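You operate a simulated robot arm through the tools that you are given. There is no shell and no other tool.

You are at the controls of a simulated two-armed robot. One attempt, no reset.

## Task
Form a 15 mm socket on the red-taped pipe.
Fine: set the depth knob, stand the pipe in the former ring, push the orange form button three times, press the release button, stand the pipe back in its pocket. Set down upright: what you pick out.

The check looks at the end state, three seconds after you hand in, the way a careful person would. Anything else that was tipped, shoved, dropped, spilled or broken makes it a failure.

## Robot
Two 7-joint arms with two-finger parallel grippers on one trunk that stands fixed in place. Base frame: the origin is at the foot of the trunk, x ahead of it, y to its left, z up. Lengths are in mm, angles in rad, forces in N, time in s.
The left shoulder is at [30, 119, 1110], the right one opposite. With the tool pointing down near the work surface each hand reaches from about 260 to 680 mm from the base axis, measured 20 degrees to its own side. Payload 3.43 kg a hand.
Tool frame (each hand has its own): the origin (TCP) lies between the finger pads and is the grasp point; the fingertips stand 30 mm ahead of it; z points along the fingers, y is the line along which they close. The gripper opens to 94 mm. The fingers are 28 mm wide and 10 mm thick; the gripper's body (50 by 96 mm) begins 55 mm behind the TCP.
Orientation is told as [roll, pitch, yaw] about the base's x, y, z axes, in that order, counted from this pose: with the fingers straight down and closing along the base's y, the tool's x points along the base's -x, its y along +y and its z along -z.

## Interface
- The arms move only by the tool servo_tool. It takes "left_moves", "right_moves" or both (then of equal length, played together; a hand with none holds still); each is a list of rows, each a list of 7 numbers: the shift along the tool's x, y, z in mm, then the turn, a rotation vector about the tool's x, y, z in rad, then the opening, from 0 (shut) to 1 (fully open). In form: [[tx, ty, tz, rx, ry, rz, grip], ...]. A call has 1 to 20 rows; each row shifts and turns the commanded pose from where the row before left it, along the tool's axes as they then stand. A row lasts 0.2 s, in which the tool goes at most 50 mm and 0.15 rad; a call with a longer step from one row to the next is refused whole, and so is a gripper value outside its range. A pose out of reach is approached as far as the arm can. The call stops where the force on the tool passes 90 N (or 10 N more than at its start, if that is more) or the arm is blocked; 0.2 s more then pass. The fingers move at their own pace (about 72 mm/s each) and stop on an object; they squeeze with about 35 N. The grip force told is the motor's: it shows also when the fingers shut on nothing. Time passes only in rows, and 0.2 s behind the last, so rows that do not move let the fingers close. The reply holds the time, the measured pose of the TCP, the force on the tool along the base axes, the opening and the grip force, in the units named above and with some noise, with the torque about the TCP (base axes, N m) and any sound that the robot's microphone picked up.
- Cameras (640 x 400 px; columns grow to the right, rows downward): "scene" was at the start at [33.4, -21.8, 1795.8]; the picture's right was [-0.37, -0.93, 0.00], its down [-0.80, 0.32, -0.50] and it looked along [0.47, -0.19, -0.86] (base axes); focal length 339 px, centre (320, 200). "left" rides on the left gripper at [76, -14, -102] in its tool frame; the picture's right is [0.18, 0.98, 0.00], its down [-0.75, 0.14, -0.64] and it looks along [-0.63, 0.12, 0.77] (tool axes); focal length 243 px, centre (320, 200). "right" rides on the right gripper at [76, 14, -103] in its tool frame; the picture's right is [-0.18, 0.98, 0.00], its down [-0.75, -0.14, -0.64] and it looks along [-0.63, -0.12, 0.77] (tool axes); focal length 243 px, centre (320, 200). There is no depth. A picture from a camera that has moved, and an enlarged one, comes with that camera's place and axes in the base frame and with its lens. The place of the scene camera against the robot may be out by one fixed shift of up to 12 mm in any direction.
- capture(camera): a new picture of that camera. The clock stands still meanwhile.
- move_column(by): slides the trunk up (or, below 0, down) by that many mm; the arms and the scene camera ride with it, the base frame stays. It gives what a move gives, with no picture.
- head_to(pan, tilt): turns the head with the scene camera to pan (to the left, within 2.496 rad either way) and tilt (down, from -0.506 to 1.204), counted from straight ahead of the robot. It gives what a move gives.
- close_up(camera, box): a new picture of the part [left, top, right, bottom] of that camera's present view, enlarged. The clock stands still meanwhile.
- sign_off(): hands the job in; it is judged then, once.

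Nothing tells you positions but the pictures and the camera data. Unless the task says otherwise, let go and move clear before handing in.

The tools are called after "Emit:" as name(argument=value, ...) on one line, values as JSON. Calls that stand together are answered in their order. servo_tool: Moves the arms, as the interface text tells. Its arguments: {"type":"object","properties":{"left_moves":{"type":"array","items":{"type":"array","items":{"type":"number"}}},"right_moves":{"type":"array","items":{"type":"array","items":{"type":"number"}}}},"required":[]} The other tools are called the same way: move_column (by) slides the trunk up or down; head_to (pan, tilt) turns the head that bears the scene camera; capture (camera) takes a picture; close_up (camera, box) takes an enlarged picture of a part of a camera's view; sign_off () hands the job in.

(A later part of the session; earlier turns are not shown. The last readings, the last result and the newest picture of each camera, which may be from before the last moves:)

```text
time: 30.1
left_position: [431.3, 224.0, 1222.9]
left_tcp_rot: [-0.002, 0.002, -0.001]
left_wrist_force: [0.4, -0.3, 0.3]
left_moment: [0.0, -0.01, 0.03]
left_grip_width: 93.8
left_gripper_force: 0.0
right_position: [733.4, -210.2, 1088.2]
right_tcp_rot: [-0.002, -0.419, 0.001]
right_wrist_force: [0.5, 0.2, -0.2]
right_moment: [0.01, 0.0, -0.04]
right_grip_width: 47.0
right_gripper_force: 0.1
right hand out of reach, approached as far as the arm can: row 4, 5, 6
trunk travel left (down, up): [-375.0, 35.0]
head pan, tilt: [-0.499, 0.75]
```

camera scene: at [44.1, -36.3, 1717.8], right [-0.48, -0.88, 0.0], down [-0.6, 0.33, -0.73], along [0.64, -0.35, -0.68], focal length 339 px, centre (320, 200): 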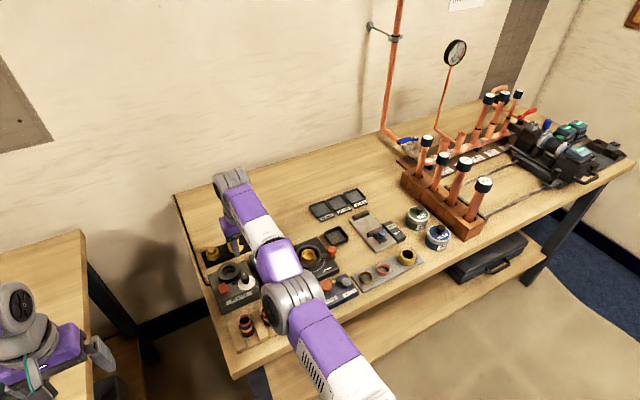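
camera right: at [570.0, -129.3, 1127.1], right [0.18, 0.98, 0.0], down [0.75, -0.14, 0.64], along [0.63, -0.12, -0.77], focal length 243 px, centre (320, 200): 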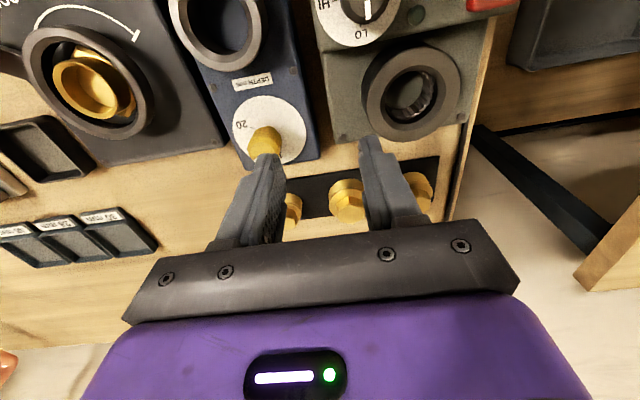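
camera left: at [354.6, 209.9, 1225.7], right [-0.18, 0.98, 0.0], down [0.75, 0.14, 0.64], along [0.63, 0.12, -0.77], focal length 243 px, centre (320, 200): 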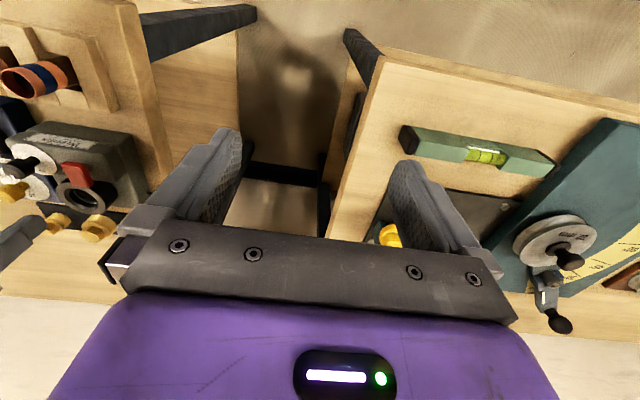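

The tilt only swung the wrist, which confirms the elbow is locked straight. I'll undo the tilt and sweep sideways to the left at a safe height, the direction in which this elbow should flex.

Emit:
servo_tool(right_moves=[[28, 0, 0, 0, 0.14, 0, 0.5], [28, 0, 0, 0, 0.14, 0, 0.5], [28, 0, 0, 0, 0.14, 0, 0.5], [0, 20, 0, 0, 0, 0, 0.5], [0, 20, 0, 0, 0, 0, 0.5], [0, 20, 0, 0, 0, 0, 0.5], [0, 20, 0, 0, 0, 0, 0.5], [0, 20, 0, 0, 0, 0, 0.5], [0, 20, 0, 0, 0, 0, 0.5], [0, 20, 0, 0, 0, 0, 0.5], [0, 20, 0, 0, 0, 0, 0.5], [0, 20, 0, 0, 0, 0, 0.5], [0, 0, 0, 0, 0, 0, 0.5]])

```text
time: 32.9
left_position: [432.2, 223.3, 1223.6]
left_tcp_rot: [0.0, 0.0, -0.002]
left_wrist_force: [-0.5, 0.3, 0.7]
left_moment: [0.04, -0.01, -0.03]
left_grip_width: 94.0
left_gripper_force: 0.0
right_position: [637.3, -32.8, 1066.3]
right_tcp_rot: [0.002, 0.003, 0.0]
right_wrist_force: [-0.2, 0.1, -0.6]
right_moment: [0.01, 0.01, 0.02]
right_grip_width: 46.8
right_gripper_force: 0.2
right hand out of reach, approached as far as the arm can: row 8, 10, 12
trunk travel left (down, up): [-375.0, 35.0]
head pan, tilt: [-0.499, 0.75]
```

Emit:
servo_tool(right_moves=[[10, 0, 0, 0, 0, 0, 0.5], [10, 0, 0, 0, 0, 0, 0.5], [10, 0, 0, 0, 0, 0, 0.5], [0, 0, 0, 0, 0, 0, 0.5]])

Emit:
capture(camera="scene")

```text
time: 33.9
left_position: [431.0, 223.5, 1224.5]
left_tcp_rot: [0.001, -0.001, 0.0]
left_wrist_force: [0.1, -0.2, -0.1]
left_moment: [-0.02, 0.0, -0.02]
left_grip_width: 94.0
left_gripper_force: 0.1
right_position: [633.3, -28.0, 1065.6]
right_tcp_rot: [0.0, 0.003, 0.0]
right_wrist_force: [-0.1, -1.0, -0.3]
right_moment: [0.04, 0.01, 0.01]
right_grip_width: 47.0
right_gripper_force: 0.0
right hand out of reach, approached as far as the arm can: row 1, 2, 3
trunk travel left (down, up): [-375.0, 35.0]
head pan, tilt: [-0.499, 0.75]
```

```text
taken
camera scene: at [44.0, -36.5, 1817.8], right [-0.48, -0.88, 0.0], down [-0.6, 0.33, -0.73], along [0.64, -0.35, -0.68], focal length 339 px, centre (320, 200)
```

scene: 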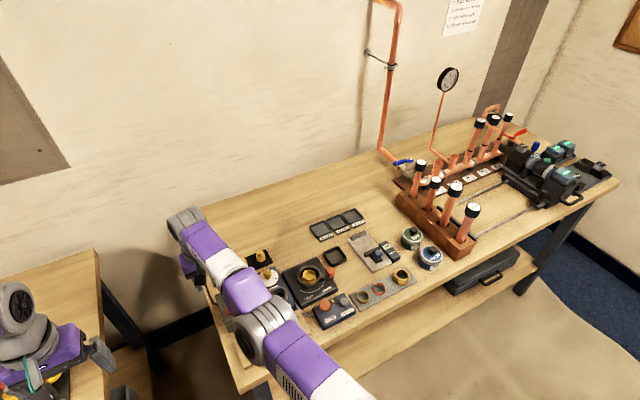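

The reach radius has shrunk a little (about 611 versus 626), so the sideways sweep is bending the elbow. I'll keep pulling inward.

Emit:
servo_tool(right_moves=[[20, 5, 0, 0, 0, 0, 0.5], [20, 5, 0, 0, 0, 0, 0.5], [20, 5, 0, 0, 0, 0, 0.5], [20, 0, 0, 0, 0, 0, 0.5], [20, 0, 0, 0, 0, 0, 0.5], [20, 0, 0, 0, 0, 0, 0.5], [0, 0, 0, 0, 0, 0, 0.5], [0, 0, 0, 0, 0, 0, 0.5], [0, 0, 0, 0, 0, 0, 0.5]])

```text
time: 35.9
left_position: [431.0, 223.7, 1224.6]
left_tcp_rot: [0.0, 0.0, 0.0]
left_wrist_force: [-0.5, 0.6, -0.5]
left_moment: [0.01, -0.02, 0.03]
left_grip_width: 94.2
left_gripper_force: 0.1
right_position: [624.7, 5.6, 1066.2]
right_tcp_rot: [0.001, 0.003, 0.0]
right_wrist_force: [-0.1, -0.7, 0.3]
right_moment: [-0.01, 0.03, -0.01]
right_grip_width: 46.8
right_gripper_force: 0.0
right hand out of reach, approached as far as the arm can: row 1, 2, 3, 4, 5, 6
trunk travel left (down, up): [-375.0, 35.0]
head pan, tilt: [-0.499, 0.75]
```

Emit:
servo_tool(right_moves=[[19.6, -4, 0, 0, 0, 0, 0.5], [19.6, -4, 0, 0, 0, 0, 0.5], [19.6, -4, 0, 0, 0, 0, 0.5], [19.6, -4, 0, 0, 0, 0, 0.5], [19.6, -4, 0, 0, 0, 0, 0.5], [19.6, -4, 0, 0, 0, 0, 0.5], [19.6, -4, 0, 0, 0, 0, 0.5], [19.6, -4, 0, 0, 0, 0, 0.5], [0, 0, 0, 0, 0, 0, 0.5], [0, 0, 0, 0, 0, 0, 0.5]])

```text
time: 38.0
left_position: [431.9, 223.3, 1223.9]
left_tcp_rot: [0.0, 0.001, -0.001]
left_wrist_force: [-0.4, 0.5, 0.5]
left_moment: [-0.03, 0.02, 0.07]
left_grip_width: 94.1
left_gripper_force: 0.1
right_position: [624.2, 5.7, 1067.0]
right_tcp_rot: [0.001, 0.004, 0.0]
right_wrist_force: [-0.9, 1.0, -0.3]
right_moment: [0.02, -0.02, 0.01]
right_grip_width: 47.3
right_gripper_force: 0.1
right hand out of reach, approached as far as the arm can: row 1, 2, 3, 4, 5, 6, 7, 8
trunk travel left (down, up): [-375.0, 35.0]
head pan, tilt: [-0.499, 0.75]
```

No change in that direction. I'll sweep the other way, to the right, and then test the inward pull again.

Emit:
servo_tool(right_moves=[[0, -25, 0, 0, 0, 0, 0.5], [0, -25, 0, 0, 0, 0, 0.5], [0, -25, 0, 0, 0, 0, 0.5], [0, -25, 0, 0, 0, 0, 0.5], [0, -25, 0, 0, 0, 0, 0.5], [0, -25, 0, 0, 0, 0, 0.5], [0, -25, 0, 0, 0, 0, 0.5], [0, -25, 0, 0, 0, 0, 0.5], [0, -25, 0, 0, 0, 0, 0.5], [5, -25, 0, 0, 0, 0, 0.5], [5, -25, 0, 0, 0, 0, 0.5], [5, -25, 0, 0, 0, 0, 0.5], [10, -25, 0, 0, 0, 0, 0.5], [10, -25, 0, 0, 0, 0, 0.5], [0, 0, 0, 0, 0, 0, 0.5]])

```text
time: 41.2
left_position: [430.6, 224.3, 1222.9]
left_tcp_rot: [0.0, 0.001, 0.0]
left_wrist_force: [-0.3, 0.2, -0.1]
left_moment: [0.04, -0.02, 0.01]
left_grip_width: 94.1
left_gripper_force: 0.0
right_position: [625.9, -341.7, 1068.6]
right_tcp_rot: [-0.001, 0.001, -0.001]
right_wrist_force: [0.5, -0.9, -0.3]
right_moment: [-0.02, -0.02, 0.02]
right_grip_width: 47.0
right_gripper_force: 0.1
right hand out of reach, approached as far as the arm can: row 1, 2, 3, 4, 7, 11, 13
trunk travel left (down, up): [-375.0, 35.0]
head pan, tilt: [-0.499, 0.75]
```

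Emit:
servo_tool(right_moves=[[14, 4, 0, 0, 0, 0, 0.5], [14, 4, 0, 0, 0, 0, 0.5], [14, 4, 0, 0, 0, 0, 0.5], [0, 0, 0, 0, 0, 0, 0.5]])

Emit:
head_to(pan=-0.7, tilt=1.15)

Emit:
capture(camera="scene")

```text
time: 42.2
left_position: [431.1, 224.2, 1223.1]
left_tcp_rot: [-0.002, 0.0, 0.001]
left_wrist_force: [0.4, -0.7, 0.3]
left_moment: [-0.02, 0.01, 0.0]
left_grip_width: 93.9
left_gripper_force: 0.1
right_position: [626.6, -341.7, 1069.1]
right_tcp_rot: [0.001, 0.003, -0.001]
right_wrist_force: [-0.1, -0.2, -0.5]
right_moment: [-0.01, -0.03, -0.02]
right_grip_width: 47.0
right_gripper_force: 0.1
right hand out of reach, approached as far as the arm can: row 1, 2, 3
trunk travel left (down, up): [-375.0, 35.0]
head pan, tilt: [-0.499, 0.75]
```

```text
time: 43.1
left_position: [430.2, 223.7, 1223.7]
left_tcp_rot: [0.001, 0.0, 0.0]
left_wrist_force: [-0.3, 0.2, 0.4]
left_moment: [0.04, 0.02, -0.02]
left_grip_width: 94.2
left_gripper_force: 0.0
right_position: [626.2, -341.5, 1068.6]
right_tcp_rot: [-0.001, 0.005, 0.001]
right_wrist_force: [-1.1, 0.2, 0.3]
right_moment: [-0.02, -0.03, 0.0]
right_grip_width: 47.2
right_gripper_force: 0.0
trunk travel left (down, up): [-375.0, 35.0]
head pan, tilt: [-0.7, 1.15]
```

```text
taken
camera scene: at [16.9, -35.0, 1789.0], right [-0.64, -0.77, 0.0], down [-0.7, 0.59, -0.41], along [0.31, -0.26, -0.91], focal length 339 px, centre (320, 200)
```

scene: 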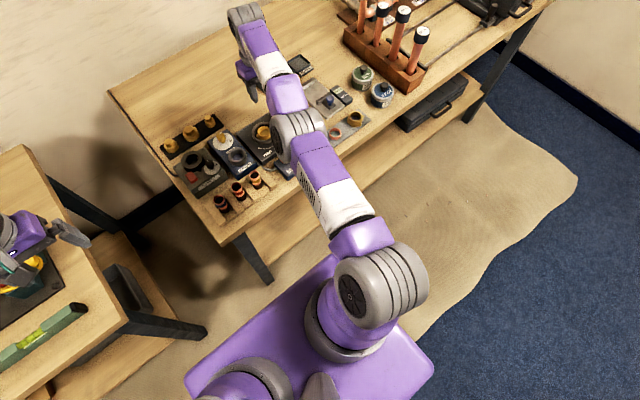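

The elbow's axis is horizontal here, so its flex direction is vertical. I'll sweep up in free air, test an inward pull there, and then come back down.

Emit:
servo_tool(right_moves=[[8, 0, -30, 0, 0, 0, 0.5], [8, 0, -30, 0, 0, 0, 0.5], [8, 0, -30, 0, 0, 0, 0.5], [10, 0, -30, 0, 0, 0, 0.5], [10, 0, -30, 0, 0, 0, 0.5], [10, 0, -30, 0, 0, 0, 0.5], [12, 0, -30, 0, 0, 0, 0.5], [12, 0, -30, 0, 0, 0, 0.5], [15, 0, -30, 0, 0, 0, 0.5], [15, 0, -30, 0, 0, 0, 0.5], [0, 0, 0, 0, 0, 0, 0.5], [20, -8, 12, 0, 0, 0, 0.5], [20, -8, 12, 0, 0, 0, 0.5], [20, -8, 12, 0, 0, 0, 0.5], [0, 0, 0, 0, 0, 0, 0.5]])

```text
time: 46.3
left_position: [431.0, 224.4, 1222.0]
left_tcp_rot: [0.001, -0.001, 0.0]
left_wrist_force: [-0.2, 1.1, -0.5]
left_moment: [0.0, 0.03, 0.03]
left_grip_width: 94.1
left_gripper_force: 0.1
right_position: [480.6, -373.4, 1334.8]
right_tcp_rot: [0.001, 0.0, -0.001]
right_wrist_force: [0.8, -0.3, 0.2]
right_moment: [-0.01, 0.03, 0.02]
right_grip_width: 47.3
right_gripper_force: 0.1
right hand out of reach, approached as far as the arm can: row 1, 2, 3, 4, 6
trunk travel left (down, up): [-375.0, 35.0]
head pan, tilt: [-0.7, 1.15]
```

The arm is free again (580 mm from the pivot). I'll stay clear of the reach limit from now on. Now I'll move to look at the pipe rack from (440, -140, 1130).

Emit:
servo_tool(right_moves=[[4, 23, 20, 0, 0, 0, 1], [4, 23, 20, 0, 0, 0, 1], [4, 23, 20, 0, 0, 0, 1], [4, 23, 20, 0, 0, 0, 1], [4, 23, 20, 0, 0, 0, 1], [4, 23, 20, 0, 0, 0, 1], [4, 23, 20, 0, 0, 0, 1], [4, 23, 20, 0, 0, 0, 1], [4, 23, 20, 0, 0, 0, 1], [4, 23, 20, 0, 0, 0, 1], [0, 0, 0, 0, 0, 0, 1]])

Emit:
capture(camera="right")

Emit:
capture(camera="scene")

```text
time: 48.7
left_position: [430.4, 223.8, 1224.1]
left_tcp_rot: [0.001, 0.0, 0.0]
left_wrist_force: [-0.7, 0.1, 0.4]
left_moment: [0.05, 0.0, 0.02]
left_grip_width: 94.2
left_gripper_force: 0.1
right_position: [437.6, -140.7, 1135.0]
right_tcp_rot: [0.0, 0.002, 0.0]
right_wrist_force: [-0.6, 0.1, -1.0]
right_moment: [0.03, 0.04, 0.0]
right_grip_width: 94.1
right_gripper_force: 0.1
trunk travel left (down, up): [-375.0, 35.0]
head pan, tilt: [-0.7, 1.15]
```

```text
taken
camera right: at [361.8, -126.5, 1238.7], right [0.18, 0.98, 0.0], down [0.75, -0.14, 0.64], along [0.63, -0.12, -0.77], focal length 243 px, centre (320, 200)
```

right: 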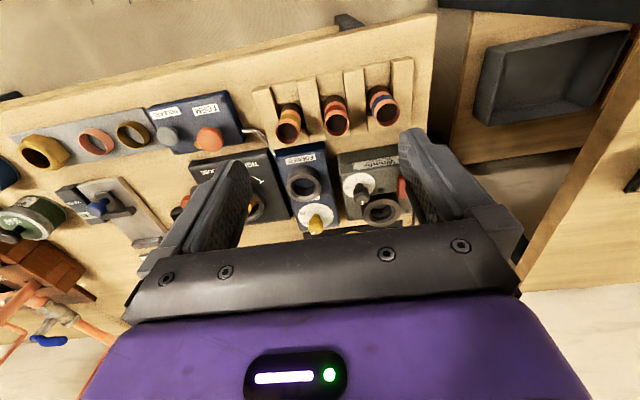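

```text
taken
camera scene: at [16.6, -35.7, 1789.0], right [-0.64, -0.77, 0.0], down [-0.7, 0.59, -0.41], along [0.31, -0.26, -0.91], focal length 339 px, centre (320, 200)
```

scene: 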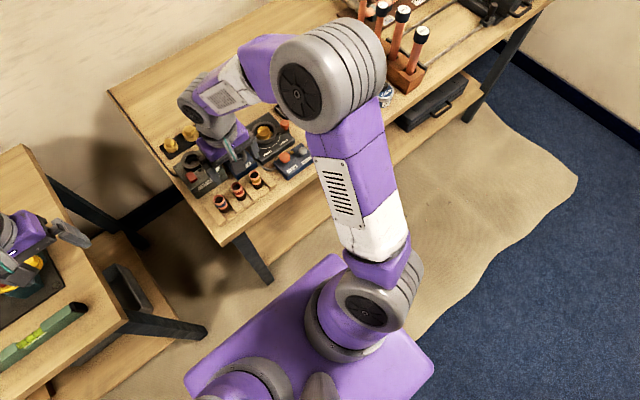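

Emit:
close_up(camera="right", box=[240, 45, 432, 165])

Emit:
close_up(camera="scene", box=[195, 145, 307, 215])

Emit:
close_up(camera="right", box=[272, 132, 400, 232])

```text
3.33 times, centred on (336, 105) of right
camera zoom: at [361.8, -126.5, 1238.7], right [0.18, 0.98, 0.0], down [0.75, -0.14, 0.64], along [0.63, -0.12, -0.77], focal length 809 px, centre (267, 517)
```

zoom: 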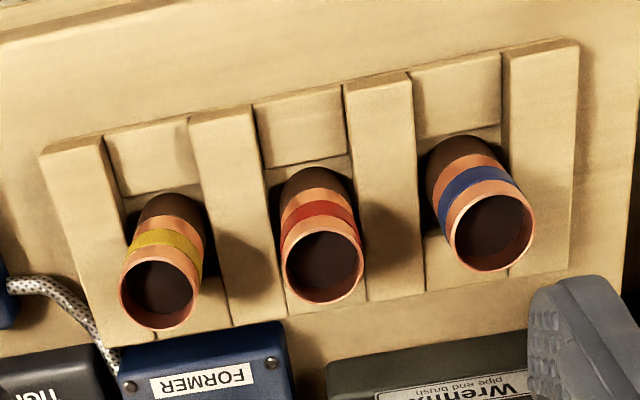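

```text
5.71 times, centred on (251, 180) of scene
camera zoom: at [16.6, -35.7, 1789.0], right [-0.64, -0.77, 0.0], down [-0.7, 0.59, -0.41], along [0.31, -0.26, -0.91], focal length 1937 px, centre (714, 314)
```

zoom: 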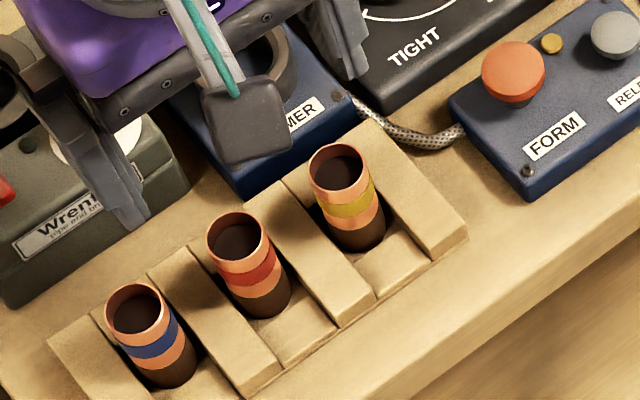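

```text
4.00 times, centred on (336, 182) of right
camera zoom: at [361.8, -126.5, 1238.7], right [0.18, 0.98, 0.0], down [0.75, -0.14, 0.64], along [0.63, -0.12, -0.77], focal length 970 px, centre (256, 272)
```

zoom: 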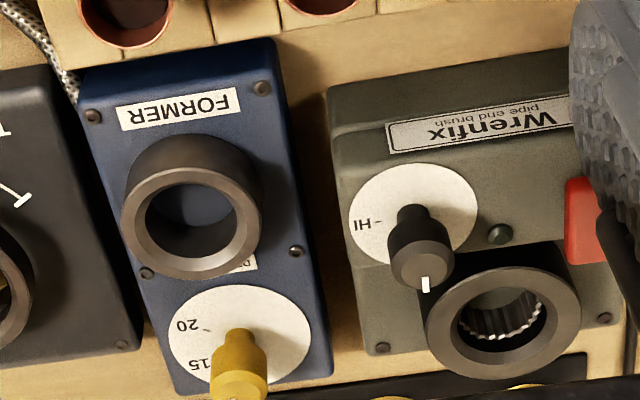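

I can now see the rack: divider tops are near z=917 and the red pipe rim is at about (480, -129, 960), 28 mm across. I'll move directly above it, staying above the rim for now, with the fingers at about 45 mm.

Emit:
servo_tool(right_moves=[[-20, 6, 20, 0, 0, 0, 0.5], [-22, 6, 30, 0, 0, 0, 0.48], [0, 0, 30, 0, 0, 0, 0.48], [0, 0, 20, 0, 0, 0, 0.48], [0, 0, 12, 0, 0, 0, 0.48], [0, 0, 0, 0, 0, 0, 0.48]])

Emit:
capture(camera="right")

Emit:
close_up(camera="right", box=[240, 100, 400, 200])

Emit:
close_up(camera="scene", box=[170, 120, 298, 220])

```text
time: 50.1
left_position: [431.3, 224.7, 1223.3]
left_tcp_rot: [0.002, -0.001, 0.001]
left_wrist_force: [0.5, -0.3, 1.0]
left_moment: [0.0, 0.02, 0.02]
left_grip_width: 93.9
left_gripper_force: 0.1
right_position: [481.0, -130.6, 1022.6]
right_tcp_rot: [0.0, 0.001, 0.001]
right_wrist_force: [0.7, 0.7, 0.4]
right_moment: [0.01, -0.01, -0.02]
right_grip_width: 44.8
right_gripper_force: 0.1
trunk travel left (down, up): [-375.0, 35.0]
head pan, tilt: [-0.7, 1.15]
```

```text
taken
camera right: at [405.4, -115.4, 1125.3], right [0.18, 0.98, 0.0], down [0.75, -0.14, 0.64], along [0.63, -0.12, -0.77], focal length 243 px, centre (320, 200)
```

right: 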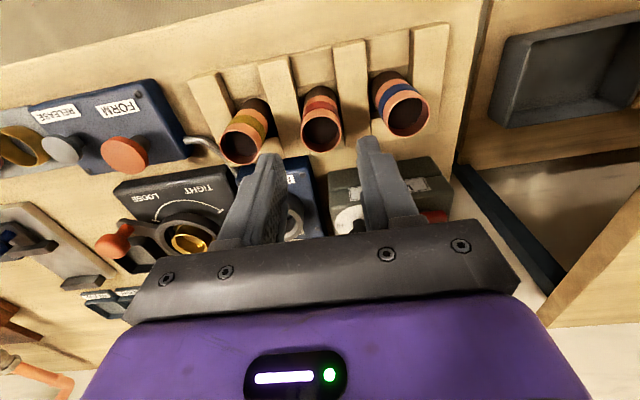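

```text
4.00 times, centred on (320, 150) of right
camera zoom: at [405.4, -115.4, 1125.3], right [0.18, 0.98, 0.0], down [0.75, -0.14, 0.64], along [0.63, -0.12, -0.77], focal length 970 px, centre (320, 400)
```

zoom: 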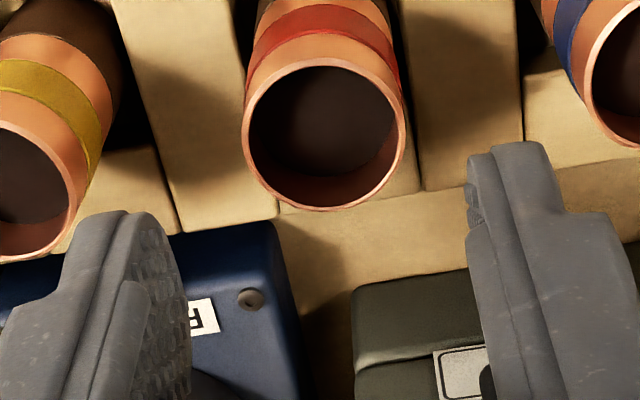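

```text
4.00 times, centred on (234, 170) of scene
camera zoom: at [16.9, -35.1, 1789.0], right [-0.64, -0.77, 0.0], down [-0.7, 0.59, -0.41], along [0.31, -0.26, -0.91], focal length 1356 px, centre (664, 320)
```

zoom: 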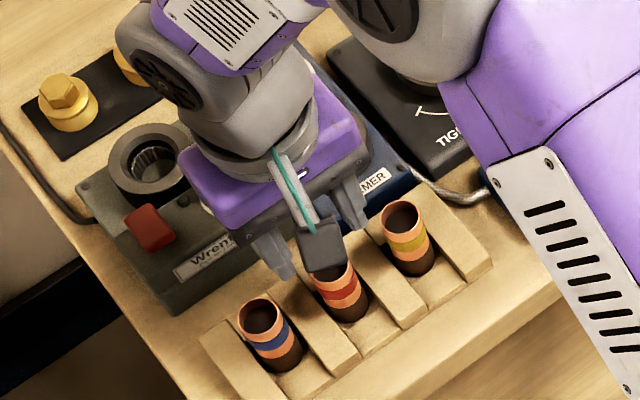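

The pipe rim is at about (479.7, -129), with at least 14 mm of clearance to the neighbours. I'll correct by 1 to 2 mm and descend to z≈958.

Emit:
servo_tool(right_moves=[[1.3, 1.4, 15, 0, 0, 0, 0.48], [0, 0, 20, 0, 0, 0, 0.48], [0, 0, 15, 0, 0, 0, 0.48], [0, 0, 9, 0, 0, 0, 0.48], [0, 0, 5, 0, 0, 0, 0.48], [0, 0, 0, 0, 0, 0, 0.48]])

Emit:
capture(camera="right")

Emit:
close_up(camera="scene", box=[170, 120, 298, 220])

```text
time: 51.5
left_position: [431.2, 223.3, 1223.7]
left_tcp_rot: [0.0, -0.001, 0.0]
left_wrist_force: [-0.1, 0.5, -0.5]
left_moment: [0.01, -0.03, 0.02]
left_grip_width: 93.9
left_gripper_force: 0.1
right_position: [481.2, -127.9, 957.9]
right_tcp_rot: [0.0, 0.001, 0.002]
right_wrist_force: [-0.1, 0.4, -0.2]
right_moment: [0.02, 0.0, -0.01]
right_grip_width: 44.9
right_gripper_force: 0.0
trunk travel left (down, up): [-375.0, 35.0]
head pan, tilt: [-0.7, 1.15]
```

```text
taken
camera right: at [405.0, -114.0, 1060.9], right [0.18, 0.98, 0.0], down [0.75, -0.14, 0.64], along [0.63, -0.12, -0.77], focal length 243 px, centre (320, 200)
```

right: 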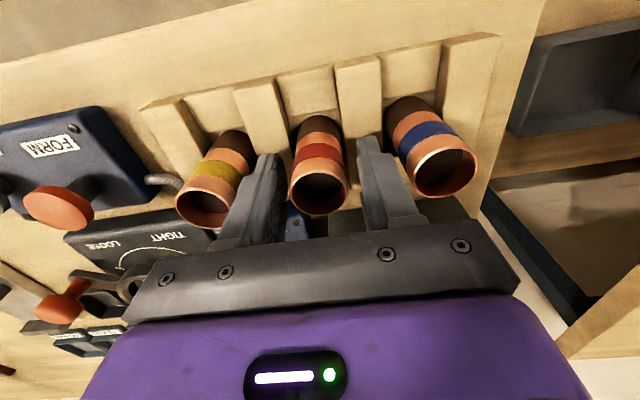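

```text
4.00 times, centred on (234, 170) of scene
camera zoom: at [16.8, -35.1, 1789.0], right [-0.64, -0.77, 0.0], down [-0.7, 0.59, -0.41], along [0.31, -0.26, -0.91], focal length 1356 px, centre (664, 320)
```

zoom: 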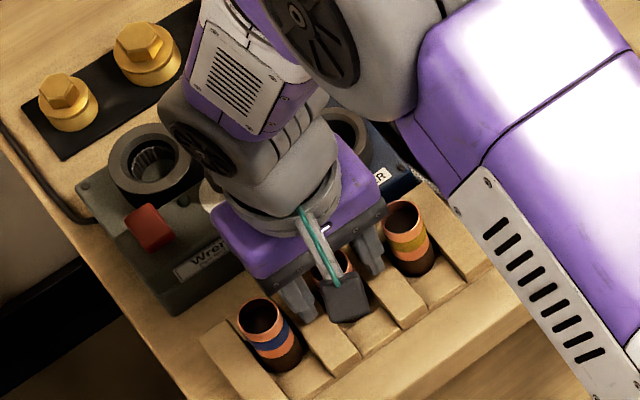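

The rim is centred exactly on the grasp point. I'll go down 3 mm more and close gently.

Emit:
servo_tool(right_moves=[[0, 0, 3, 0, 0, 0, 0.45], [0, 0, 0, 0, 0, 0, 0.38], [0, 0, 0, 0, 0, 0, 0.3], [0, 0, 0, 0, 0, 0, 0.2], [0, 0, 0, 0, 0, 0, 0.2], [0, 0, 0, 0, 0, 0, 0.2]])

Emit:
close_up(camera="right", box=[160, 80, 480, 280])

```text
time: 52.9
left_position: [431.6, 223.5, 1223.0]
left_tcp_rot: [0.0, 0.0, 0.0]
left_wrist_force: [0.5, -0.1, -0.4]
left_moment: [0.01, -0.01, 0.03]
left_grip_width: 93.9
left_gripper_force: 0.0
right_position: [480.4, -128.2, 954.2]
right_tcp_rot: [-0.001, 0.002, -0.001]
right_wrist_force: [-0.6, -0.1, 0.6]
right_moment: [-0.03, 0.0, 0.01]
right_grip_width: 26.6
right_gripper_force: 34.2
trunk travel left (down, up): [-375.0, 35.0]
head pan, tilt: [-0.7, 1.15]
```

```text
2.00 times, centred on (320, 180) of right
camera zoom: at [404.8, -114.0, 1058.5], right [0.18, 0.98, 0.0], down [0.75, -0.14, 0.64], along [0.63, -0.12, -0.77], focal length 485 px, centre (320, 240)
```

zoom: 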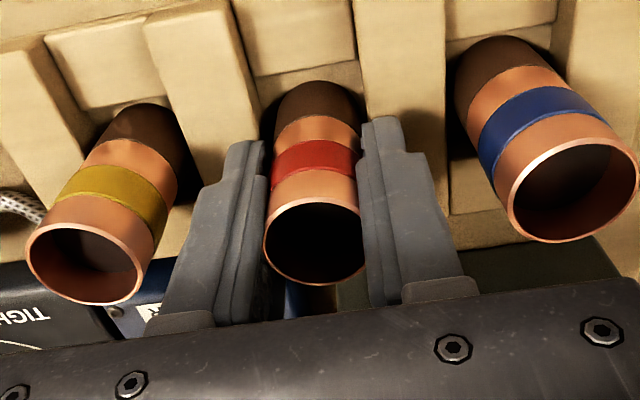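

The pipe is gripped at 26.6 mm. Lifting straight up.

Emit:
servo_tool(right_moves=[[0, 0, -5, 0, 0, 0, 0.2], [0, 0, -10, 0, 0, 0, 0.2], [0, 0, -15, 0, 0, 0, 0.2], [0, 0, -20, 0, 0, 0, 0.2], [0, 0, -25, 0, 0, 0, 0.2], [0, 0, -25, 0, 0, 0, 0.2], [0, 0, 0, 0, 0, 0, 0.2]])

Emit:
capture(camera="right")

Emit:
close_up(camera="scene", box=[170, 120, 298, 220])

Emit:
capture(camera="left")

```text
time: 54.5
left_position: [431.7, 222.7, 1222.1]
left_tcp_rot: [0.0, 0.001, 0.001]
left_wrist_force: [-0.1, 0.3, 0.5]
left_moment: [0.0, 0.0, -0.01]
left_grip_width: 94.0
left_gripper_force: 0.1
right_position: [481.2, -127.8, 1055.9]
right_tcp_rot: [-0.001, 0.001, -0.001]
right_wrist_force: [-0.4, -0.2, -1.3]
right_moment: [0.0, 0.0, 0.05]
right_grip_width: 26.5
right_gripper_force: 35.3
trunk travel left (down, up): [-375.0, 35.0]
head pan, tilt: [-0.7, 1.15]
```

```text
taken
camera right: at [406.1, -113.4, 1160.3], right [0.18, 0.98, 0.0], down [0.75, -0.14, 0.64], along [0.63, -0.12, -0.77], focal length 243 px, centre (320, 200)
```

right: 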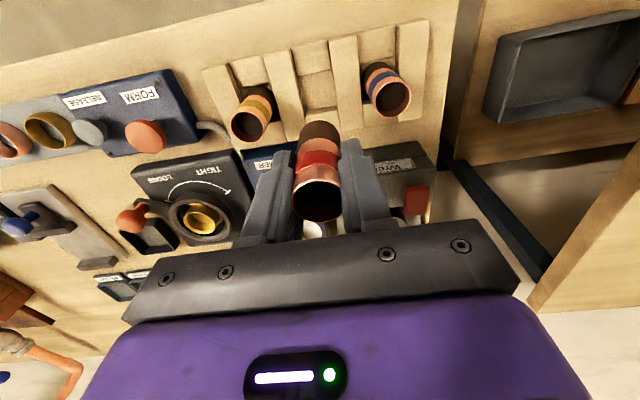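

```text
4.00 times, centred on (234, 170) of scene
camera zoom: at [17.4, -35.1, 1788.9], right [-0.64, -0.77, 0.0], down [-0.7, 0.59, -0.41], along [0.31, -0.26, -0.91], focal length 1356 px, centre (664, 320)
```

zoom: 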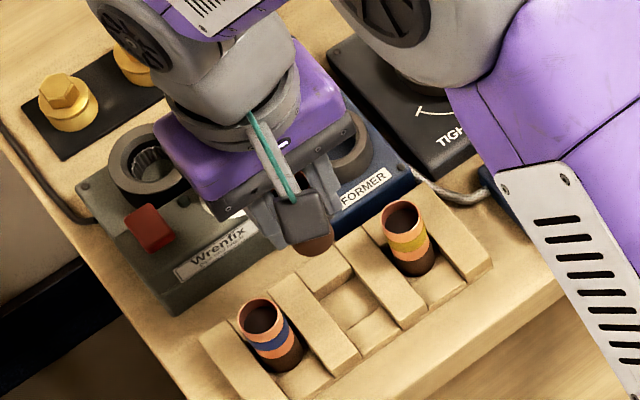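

```text
taken
camera left: at [354.9, 209.9, 1325.6], right [-0.18, 0.98, 0.0], down [0.75, 0.14, 0.64], along [0.63, 0.12, -0.77], focal length 243 px, centre (320, 200)
```

left: 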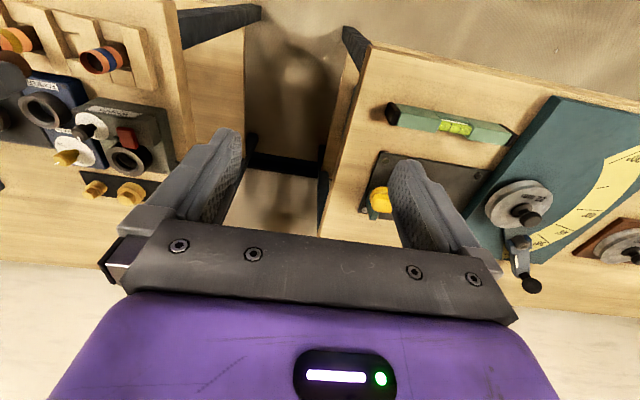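

Emit:
close_up(camera="right", box=[240, 100, 400, 240])

Emit:
close_up(camera="scene", box=[220, 150, 284, 200])

```text
2.86 times, centred on (320, 170) of right
camera zoom: at [406.1, -113.4, 1160.3], right [0.18, 0.98, 0.0], down [0.75, -0.14, 0.64], along [0.63, -0.12, -0.77], focal length 693 px, centre (320, 286)
```

zoom: 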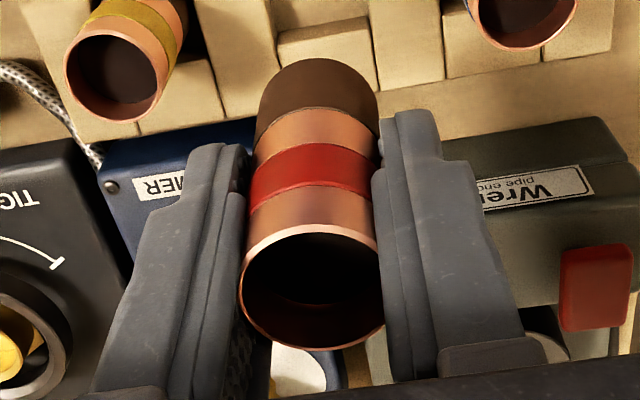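

```text
8.00 times, centred on (252, 175) of scene
camera zoom: at [17.4, -35.1, 1788.9], right [-0.64, -0.77, 0.0], down [-0.7, 0.59, -0.41], along [0.31, -0.26, -0.91], focal length 2712 px, centre (864, 400)
```

zoom: 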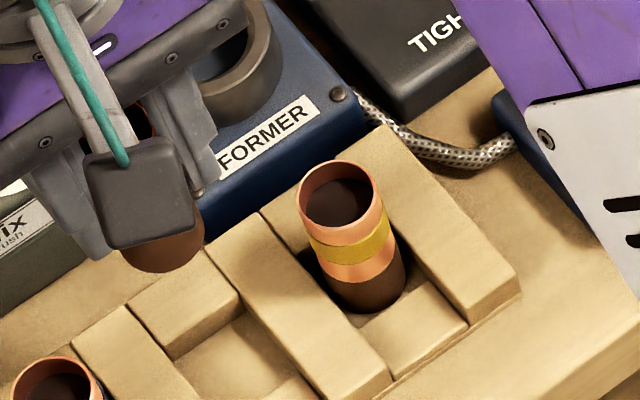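

The pipe hangs about 54 mm below the grasp point (length about 58), so the fingertips sit 24 mm above its lower end. I need the ring position more exactly before inserting, so I'll view it from above, beside the pipe.

Emit:
servo_tool(right_moves=[[-20, 0, -10, 0, 0, 0, 0.2], [-20, 2, -10, 0, 0, 0, 0.2], [-20, 2, -10, 0, 0, 0, 0.2], [-20, 2, -5, 0, 0, 0, 0.2], [0, 0, 0, 0, 0, 0, 0.2]])

Emit:
capture(camera="right")

Emit:
close_up(camera="right", box=[190, 50, 350, 150])

```text
time: 55.7
left_position: [429.9, 223.0, 1224.2]
left_tcp_rot: [0.001, -0.002, 0.0]
left_wrist_force: [-0.3, 1.3, -0.6]
left_moment: [-0.01, 0.01, 0.01]
left_grip_width: 94.0
left_gripper_force: 0.0
right_position: [560.8, -123.3, 1091.0]
right_tcp_rot: [0.001, 0.001, 0.0]
right_wrist_force: [-1.1, -0.9, 0.1]
right_moment: [-0.01, -0.03, -0.01]
right_grip_width: 26.7
right_gripper_force: 35.4
trunk travel left (down, up): [-375.0, 35.0]
head pan, tilt: [-0.7, 1.15]
```

```text
taken
camera right: at [484.4, -108.9, 1194.7], right [0.18, 0.98, 0.0], down [0.75, -0.14, 0.64], along [0.63, -0.12, -0.77], focal length 243 px, centre (320, 200)
```

right: 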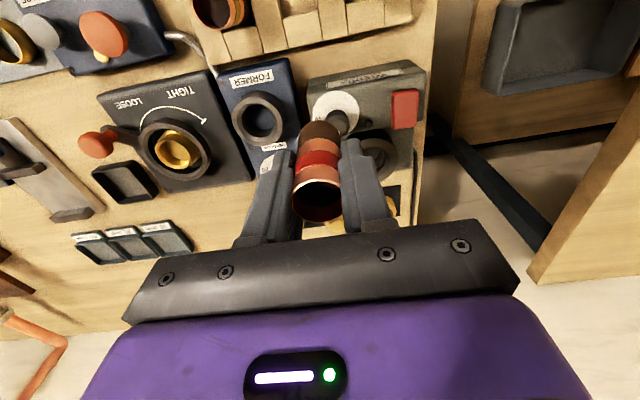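

```text
4.00 times, centred on (270, 100) of right
camera zoom: at [484.4, -108.9, 1194.7], right [0.18, 0.98, 0.0], down [0.75, -0.14, 0.64], along [0.63, -0.12, -0.77], focal length 970 px, centre (520, 600)
```

zoom: 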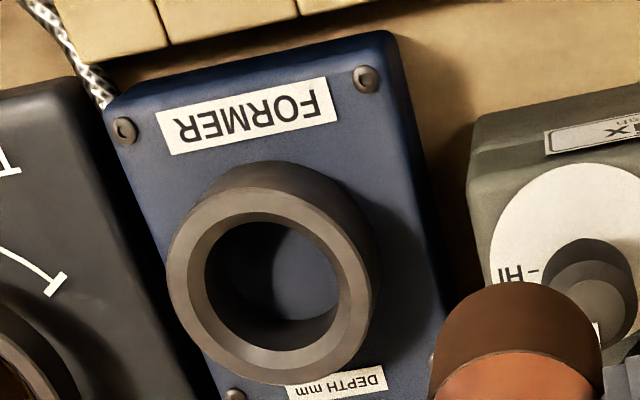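

The ring's top face works out at about (570, -190.5, 949), with a bore of about 36 mm and the box top near z=926. I'll take the pipe above the ring and check alignment.

Emit:
servo_tool(right_moves=[[-3, -17, 0, 0, 0, 0, 0.2], [-3, -17, 0, 0, 0, 0, 0.2], [-3, -17, 0, 0, 0, 0, 0.2], [0, -16.2, 15, 0, 0, 0, 0.2], [0, 0, 20, 0, 0, 0, 0.2], [0, 0, 20, 0, 0, 0, 0.2], [0, 0, 13, 0, 0, 0, 0.2], [0, 0, 0, 0, 0, 0, 0.2]])

Emit:
capture(camera="right")

Emit:
close_up(camera="right", box=[240, 90, 400, 240])

Emit:
capture(camera="scene")

```text
time: 57.5
left_position: [430.9, 223.1, 1222.9]
left_tcp_rot: [0.0, 0.0, 0.001]
left_wrist_force: [0.5, -0.6, -0.2]
left_moment: [-0.01, 0.02, -0.03]
left_grip_width: 94.1
left_gripper_force: 0.0
right_position: [569.2, -189.7, 1022.1]
right_tcp_rot: [0.0, 0.002, 0.0]
right_wrist_force: [0.8, -0.1, -1.0]
right_moment: [0.0, 0.03, -0.01]
right_grip_width: 26.6
right_gripper_force: 35.3
trunk travel left (down, up): [-375.0, 35.0]
head pan, tilt: [-0.7, 1.15]
```

```text
taken
camera right: at [492.2, -174.4, 1126.1], right [0.18, 0.98, 0.0], down [0.75, -0.14, 0.64], along [0.63, -0.12, -0.77], focal length 243 px, centre (320, 200)
```

right: 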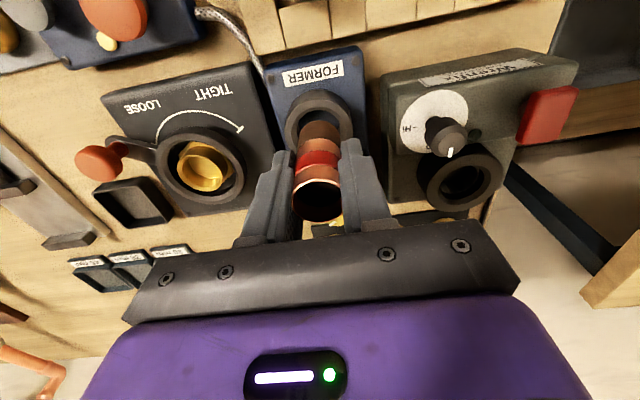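

```text
2.67 times, centred on (320, 165) of right
camera zoom: at [492.2, -174.4, 1126.1], right [0.18, 0.98, 0.0], down [0.75, -0.14, 0.64], along [0.63, -0.12, -0.77], focal length 647 px, centre (320, 293)
```

zoom: 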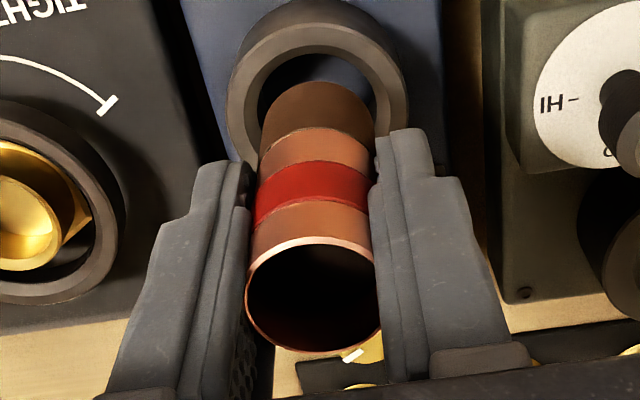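

```text
taken
camera scene: at [16.8, -35.2, 1789.0], right [-0.64, -0.77, 0.0], down [-0.7, 0.59, -0.41], along [0.31, -0.26, -0.91], focal length 339 px, centre (320, 200)
```

scene: 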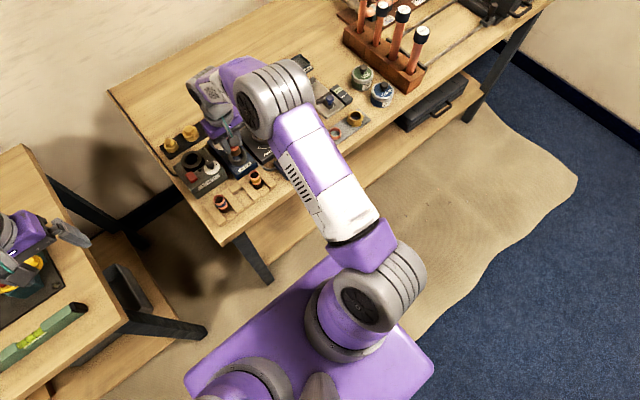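

The pipe end is aligned with the bore to within about 2 mm. I'll correct by +2 mm in x and -1 mm in y and lower in small steps.

Emit:
servo_tool(right_moves=[[-2, -1, 5, 0, 0, 0, 0.2], [0, 0, 8, 0, 0, 0, 0.2], [0, 0, 7, 0, 0, 0, 0.2], [0, 0, 5, 0, 0, 0, 0.2], [0, 0, 0, 0, 0, 0, 0.2]])

Emit:
close_up(camera="right", box=[240, 90, 400, 240])

Emit:
close_up(camera="scene", box=[190, 110, 270, 180])

```text
time: 58.7
left_position: [432.6, 223.3, 1223.4]
left_tcp_rot: [-0.002, -0.001, -0.001]
left_wrist_force: [1.0, -0.5, 0.2]
left_moment: [0.01, 0.02, 0.02]
left_grip_width: 94.1
left_gripper_force: 0.0
right_position: [570.3, -190.6, 998.7]
right_tcp_rot: [0.0, 0.0, 0.001]
right_wrist_force: [-0.1, -0.3, 0.0]
right_moment: [0.0, -0.03, -0.02]
right_grip_width: 26.8
right_gripper_force: 35.1
trunk travel left (down, up): [-375.0, 35.0]
head pan, tilt: [-0.7, 1.15]
```

```text
2.67 times, centred on (320, 165) of right
camera zoom: at [494.9, -175.5, 1101.5], right [0.18, 0.98, 0.0], down [0.75, -0.14, 0.64], along [0.63, -0.12, -0.77], focal length 647 px, centre (320, 293)
```

zoom: 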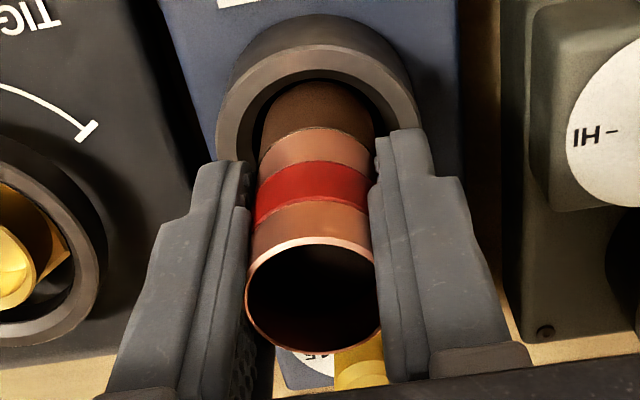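

```text
5.71 times, centred on (230, 145) of scene
camera zoom: at [16.9, -35.1, 1789.0], right [-0.64, -0.77, 0.0], down [-0.7, 0.59, -0.41], along [0.31, -0.26, -0.91], focal length 1937 px, centre (834, 514)
```

zoom: 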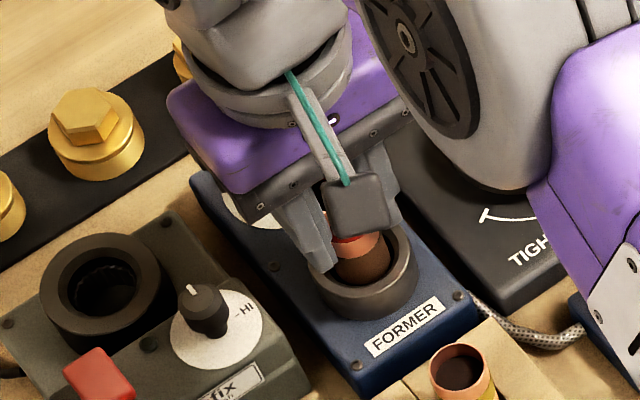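

The pipe is entering the ring, centred. Continuing down slowly while watching the force.

Emit:
servo_tool(right_moves=[[0, 0, 4, 0, 0, 0, 0.2], [0, 0, 4, 0, 0, 0, 0.2], [0, 0, 3, 0, 0, 0, 0.2], [0, 0, 0, 0, 0, 0, 0.2]])

Emit:
close_up(camera="right", box=[240, 90, 400, 240])

Emit:
close_up(camera="scene", box=[210, 130, 260, 175])

```text
time: 59.7
left_position: [430.8, 223.8, 1223.4]
left_tcp_rot: [0.0, 0.0, 0.0]
left_wrist_force: [0.4, -0.5, 0.1]
left_moment: [-0.01, 0.02, -0.02]
left_grip_width: 93.9
left_gripper_force: 0.0
right_position: [570.4, -190.6, 986.8]
right_tcp_rot: [0.0, 0.002, 0.0]
right_wrist_force: [-0.7, -0.5, 0.2]
right_moment: [0.01, 0.01, 0.01]
right_grip_width: 26.3
right_gripper_force: 34.7
trunk travel left (down, up): [-375.0, 35.0]
head pan, tilt: [-0.7, 1.15]
```

```text
2.67 times, centred on (320, 165) of right
camera zoom: at [494.2, -176.1, 1089.0], right [0.18, 0.98, 0.0], down [0.75, -0.14, 0.64], along [0.63, -0.12, -0.77], focal length 647 px, centre (320, 293)
```

zoom: 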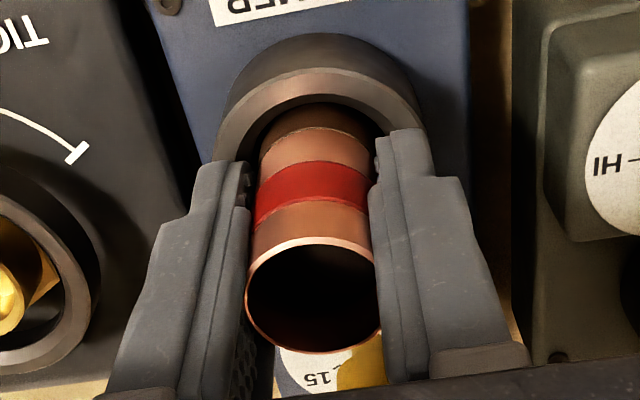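

```text
8.89 times, centred on (235, 152) of scene
camera zoom: at [16.9, -35.1, 1789.0], right [-0.64, -0.77, 0.0], down [-0.7, 0.59, -0.41], along [0.31, -0.26, -0.91], focal length 3013 px, centre (1076, 622)
```

zoom: 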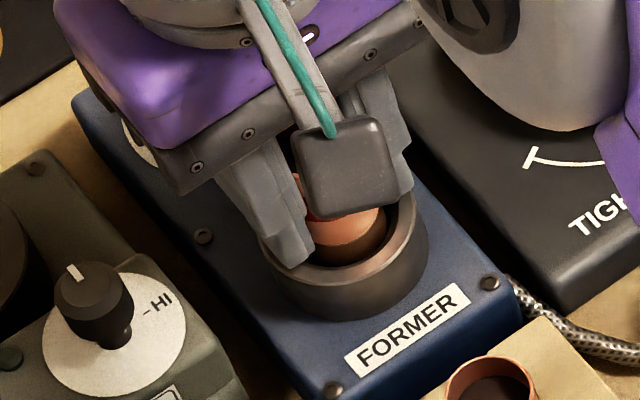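

Emit:
servo_tool(right_moves=[[0, 0, 2, 0, 0, 0, 0.2], [0, 0, 0, 0, 0, 0, 0.2]])

Emit:
servo_tool(right_moves=[[0, 0, 2, 0, 0, 0, 0.2], [0, 0, 0, 0, 0, 0, 0.2]])

```text
time: 60.3
left_position: [430.7, 224.1, 1223.1]
left_tcp_rot: [0.001, 0.0, 0.0]
left_wrist_force: [0.6, -0.4, -0.1]
left_moment: [0.01, 0.01, 0.01]
left_grip_width: 94.0
left_gripper_force: 0.0
right_position: [570.5, -191.2, 984.5]
right_tcp_rot: [0.0, 0.001, -0.002]
right_wrist_force: [0.4, 1.1, -0.3]
right_moment: [0.0, 0.03, 0.02]
right_grip_width: 26.5
right_gripper_force: 34.8
trunk travel left (down, up): [-375.0, 35.0]
head pan, tilt: [-0.7, 1.15]
```

```text
time: 60.9
left_position: [429.8, 224.8, 1225.1]
left_tcp_rot: [-0.001, 0.0, 0.001]
left_wrist_force: [0.7, -0.3, 0.6]
left_moment: [-0.03, 0.0, 0.0]
left_grip_width: 94.2
left_gripper_force: 0.1
right_position: [571.1, -190.3, 984.6]
right_tcp_rot: [0.0, -0.003, 0.0]
right_wrist_force: [-0.2, -1.4, 16.1]
right_moment: [-0.14, 0.21, 0.03]
right_grip_width: 26.6
right_gripper_force: 34.6
trunk travel left (down, up): [-375.0, 35.0]
head pan, tilt: [-0.7, 1.15]
```

Contact at TCP z≈984.5, so the pipe is on the floor of the ring or nearly so. I'll relax the push and open gently.

Emit:
servo_tool(right_moves=[[0, 0, -1.5, 0, 0, 0, 0.2], [0, 0, 0, 0, 0, 0, 0.32], [0, 0, 0, 0, 0, 0, 0.36], [0, 0, 0, 0, 0, 0, 0.42], [0, 0, 0, 0, 0, 0, 0.42]])

Emit:
close_up(camera="right", box=[220, 90, 420, 240])

Emit:
close_up(camera="scene", box=[210, 130, 260, 175])

```text
time: 62.1
left_position: [429.9, 223.8, 1224.0]
left_tcp_rot: [0.0, -0.001, 0.001]
left_wrist_force: [0.8, 0.1, 0.1]
left_moment: [0.0, 0.02, -0.01]
left_grip_width: 94.1
left_gripper_force: 0.0
right_position: [570.4, -190.6, 983.7]
right_tcp_rot: [-0.001, 0.001, 0.0]
right_wrist_force: [0.3, 1.9, 6.3]
right_moment: [0.2, -0.06, 0.13]
right_grip_width: 40.3
right_gripper_force: 0.8
trunk travel left (down, up): [-375.0, 35.0]
head pan, tilt: [-0.7, 1.15]
```

```text
2.67 times, centred on (320, 165) of right
camera zoom: at [494.2, -176.6, 1087.4], right [0.18, 0.98, 0.0], down [0.75, -0.14, 0.64], along [0.63, -0.12, -0.77], focal length 647 px, centre (320, 293)
```

zoom: 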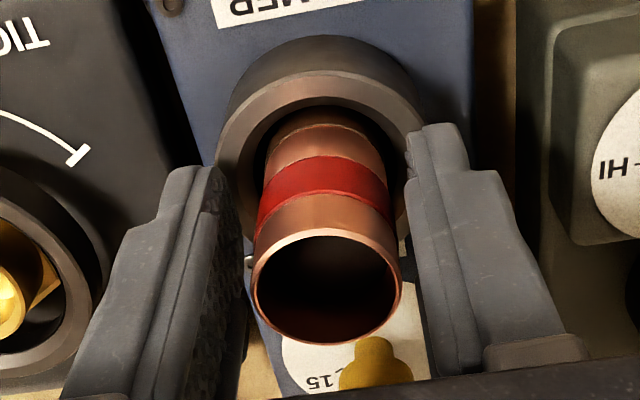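

```text
8.89 times, centred on (235, 152) of scene
camera zoom: at [15.8, -34.6, 1789.0], right [-0.64, -0.77, 0.0], down [-0.7, 0.59, -0.41], along [0.31, -0.26, -0.91], focal length 3013 px, centre (1076, 622)
```

zoom: 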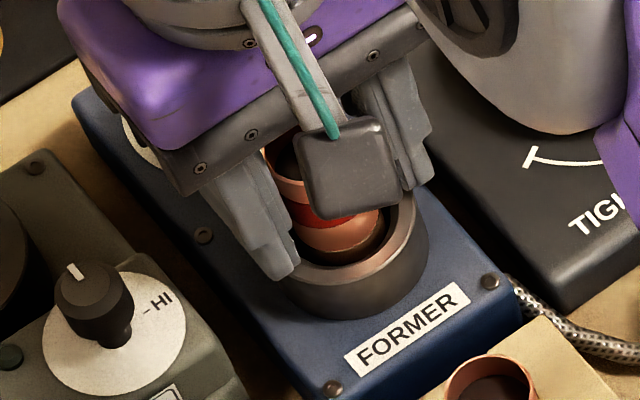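

The pipe stands free in the ring. I'll lift straight up, clear of it.

Emit:
servo_tool(right_moves=[[0, 0, -3, 0, 0, 0, 0.45], [0, 0, -10, 0, 0, 0, 0.45], [0, 0, -20, 0, 0, 0, 0.45], [0, 0, -30, 0, 0, 0, 0.45], [0, 0, -30, 0, 0, 0, 0.45], [0, 0, 0, 0, 0, 0, 0.45]])

Emit:
close_up(camera="right", box=[220, 70, 420, 200])

Emit:
close_up(camera="scene", box=[190, 120, 290, 190])

```text
time: 63.5
left_position: [431.9, 224.8, 1222.9]
left_tcp_rot: [0.001, 0.0, -0.001]
left_wrist_force: [-0.4, 0.5, 0.2]
left_moment: [-0.02, 0.0, 0.0]
left_grip_width: 94.1
left_gripper_force: 0.0
right_position: [571.7, -188.8, 1078.3]
right_tcp_rot: [0.0, 0.002, 0.0]
right_wrist_force: [0.2, 0.9, 0.5]
right_moment: [0.0, 0.02, 0.0]
right_grip_width: 42.4
right_gripper_force: 0.2
trunk travel left (down, up): [-375.0, 35.0]
head pan, tilt: [-0.7, 1.15]
```

```text
3.08 times, centred on (320, 135) of right
camera zoom: at [496.1, -175.7, 1181.7], right [0.18, 0.98, 0.0], down [0.75, -0.14, 0.64], along [0.63, -0.12, -0.77], focal length 746 px, centre (320, 400)
```

zoom: 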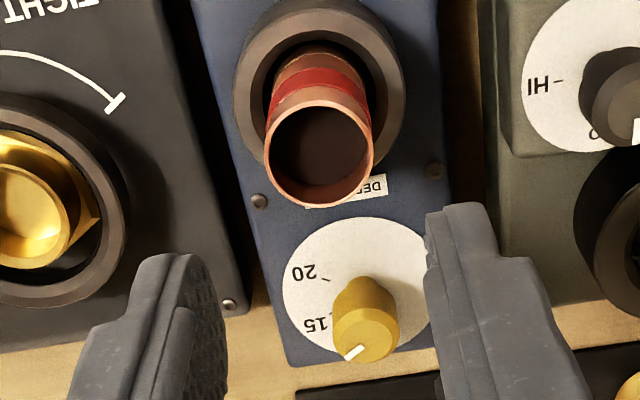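

```text
5.71 times, centred on (240, 155) of scene
camera zoom: at [17.3, -35.2, 1788.9], right [-0.64, -0.77, 0.0], down [-0.7, 0.59, -0.41], along [0.31, -0.26, -0.91], focal length 1937 px, centre (777, 457)
```

zoom: 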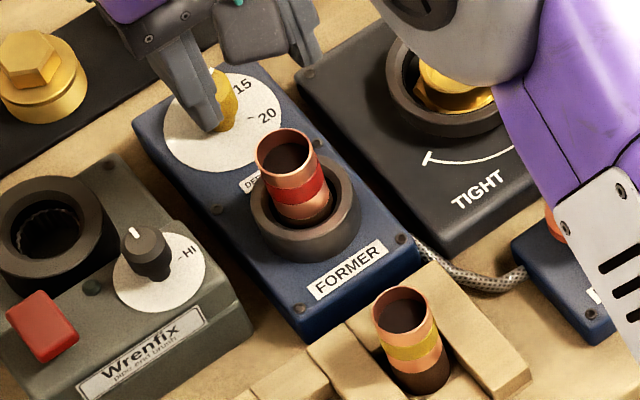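

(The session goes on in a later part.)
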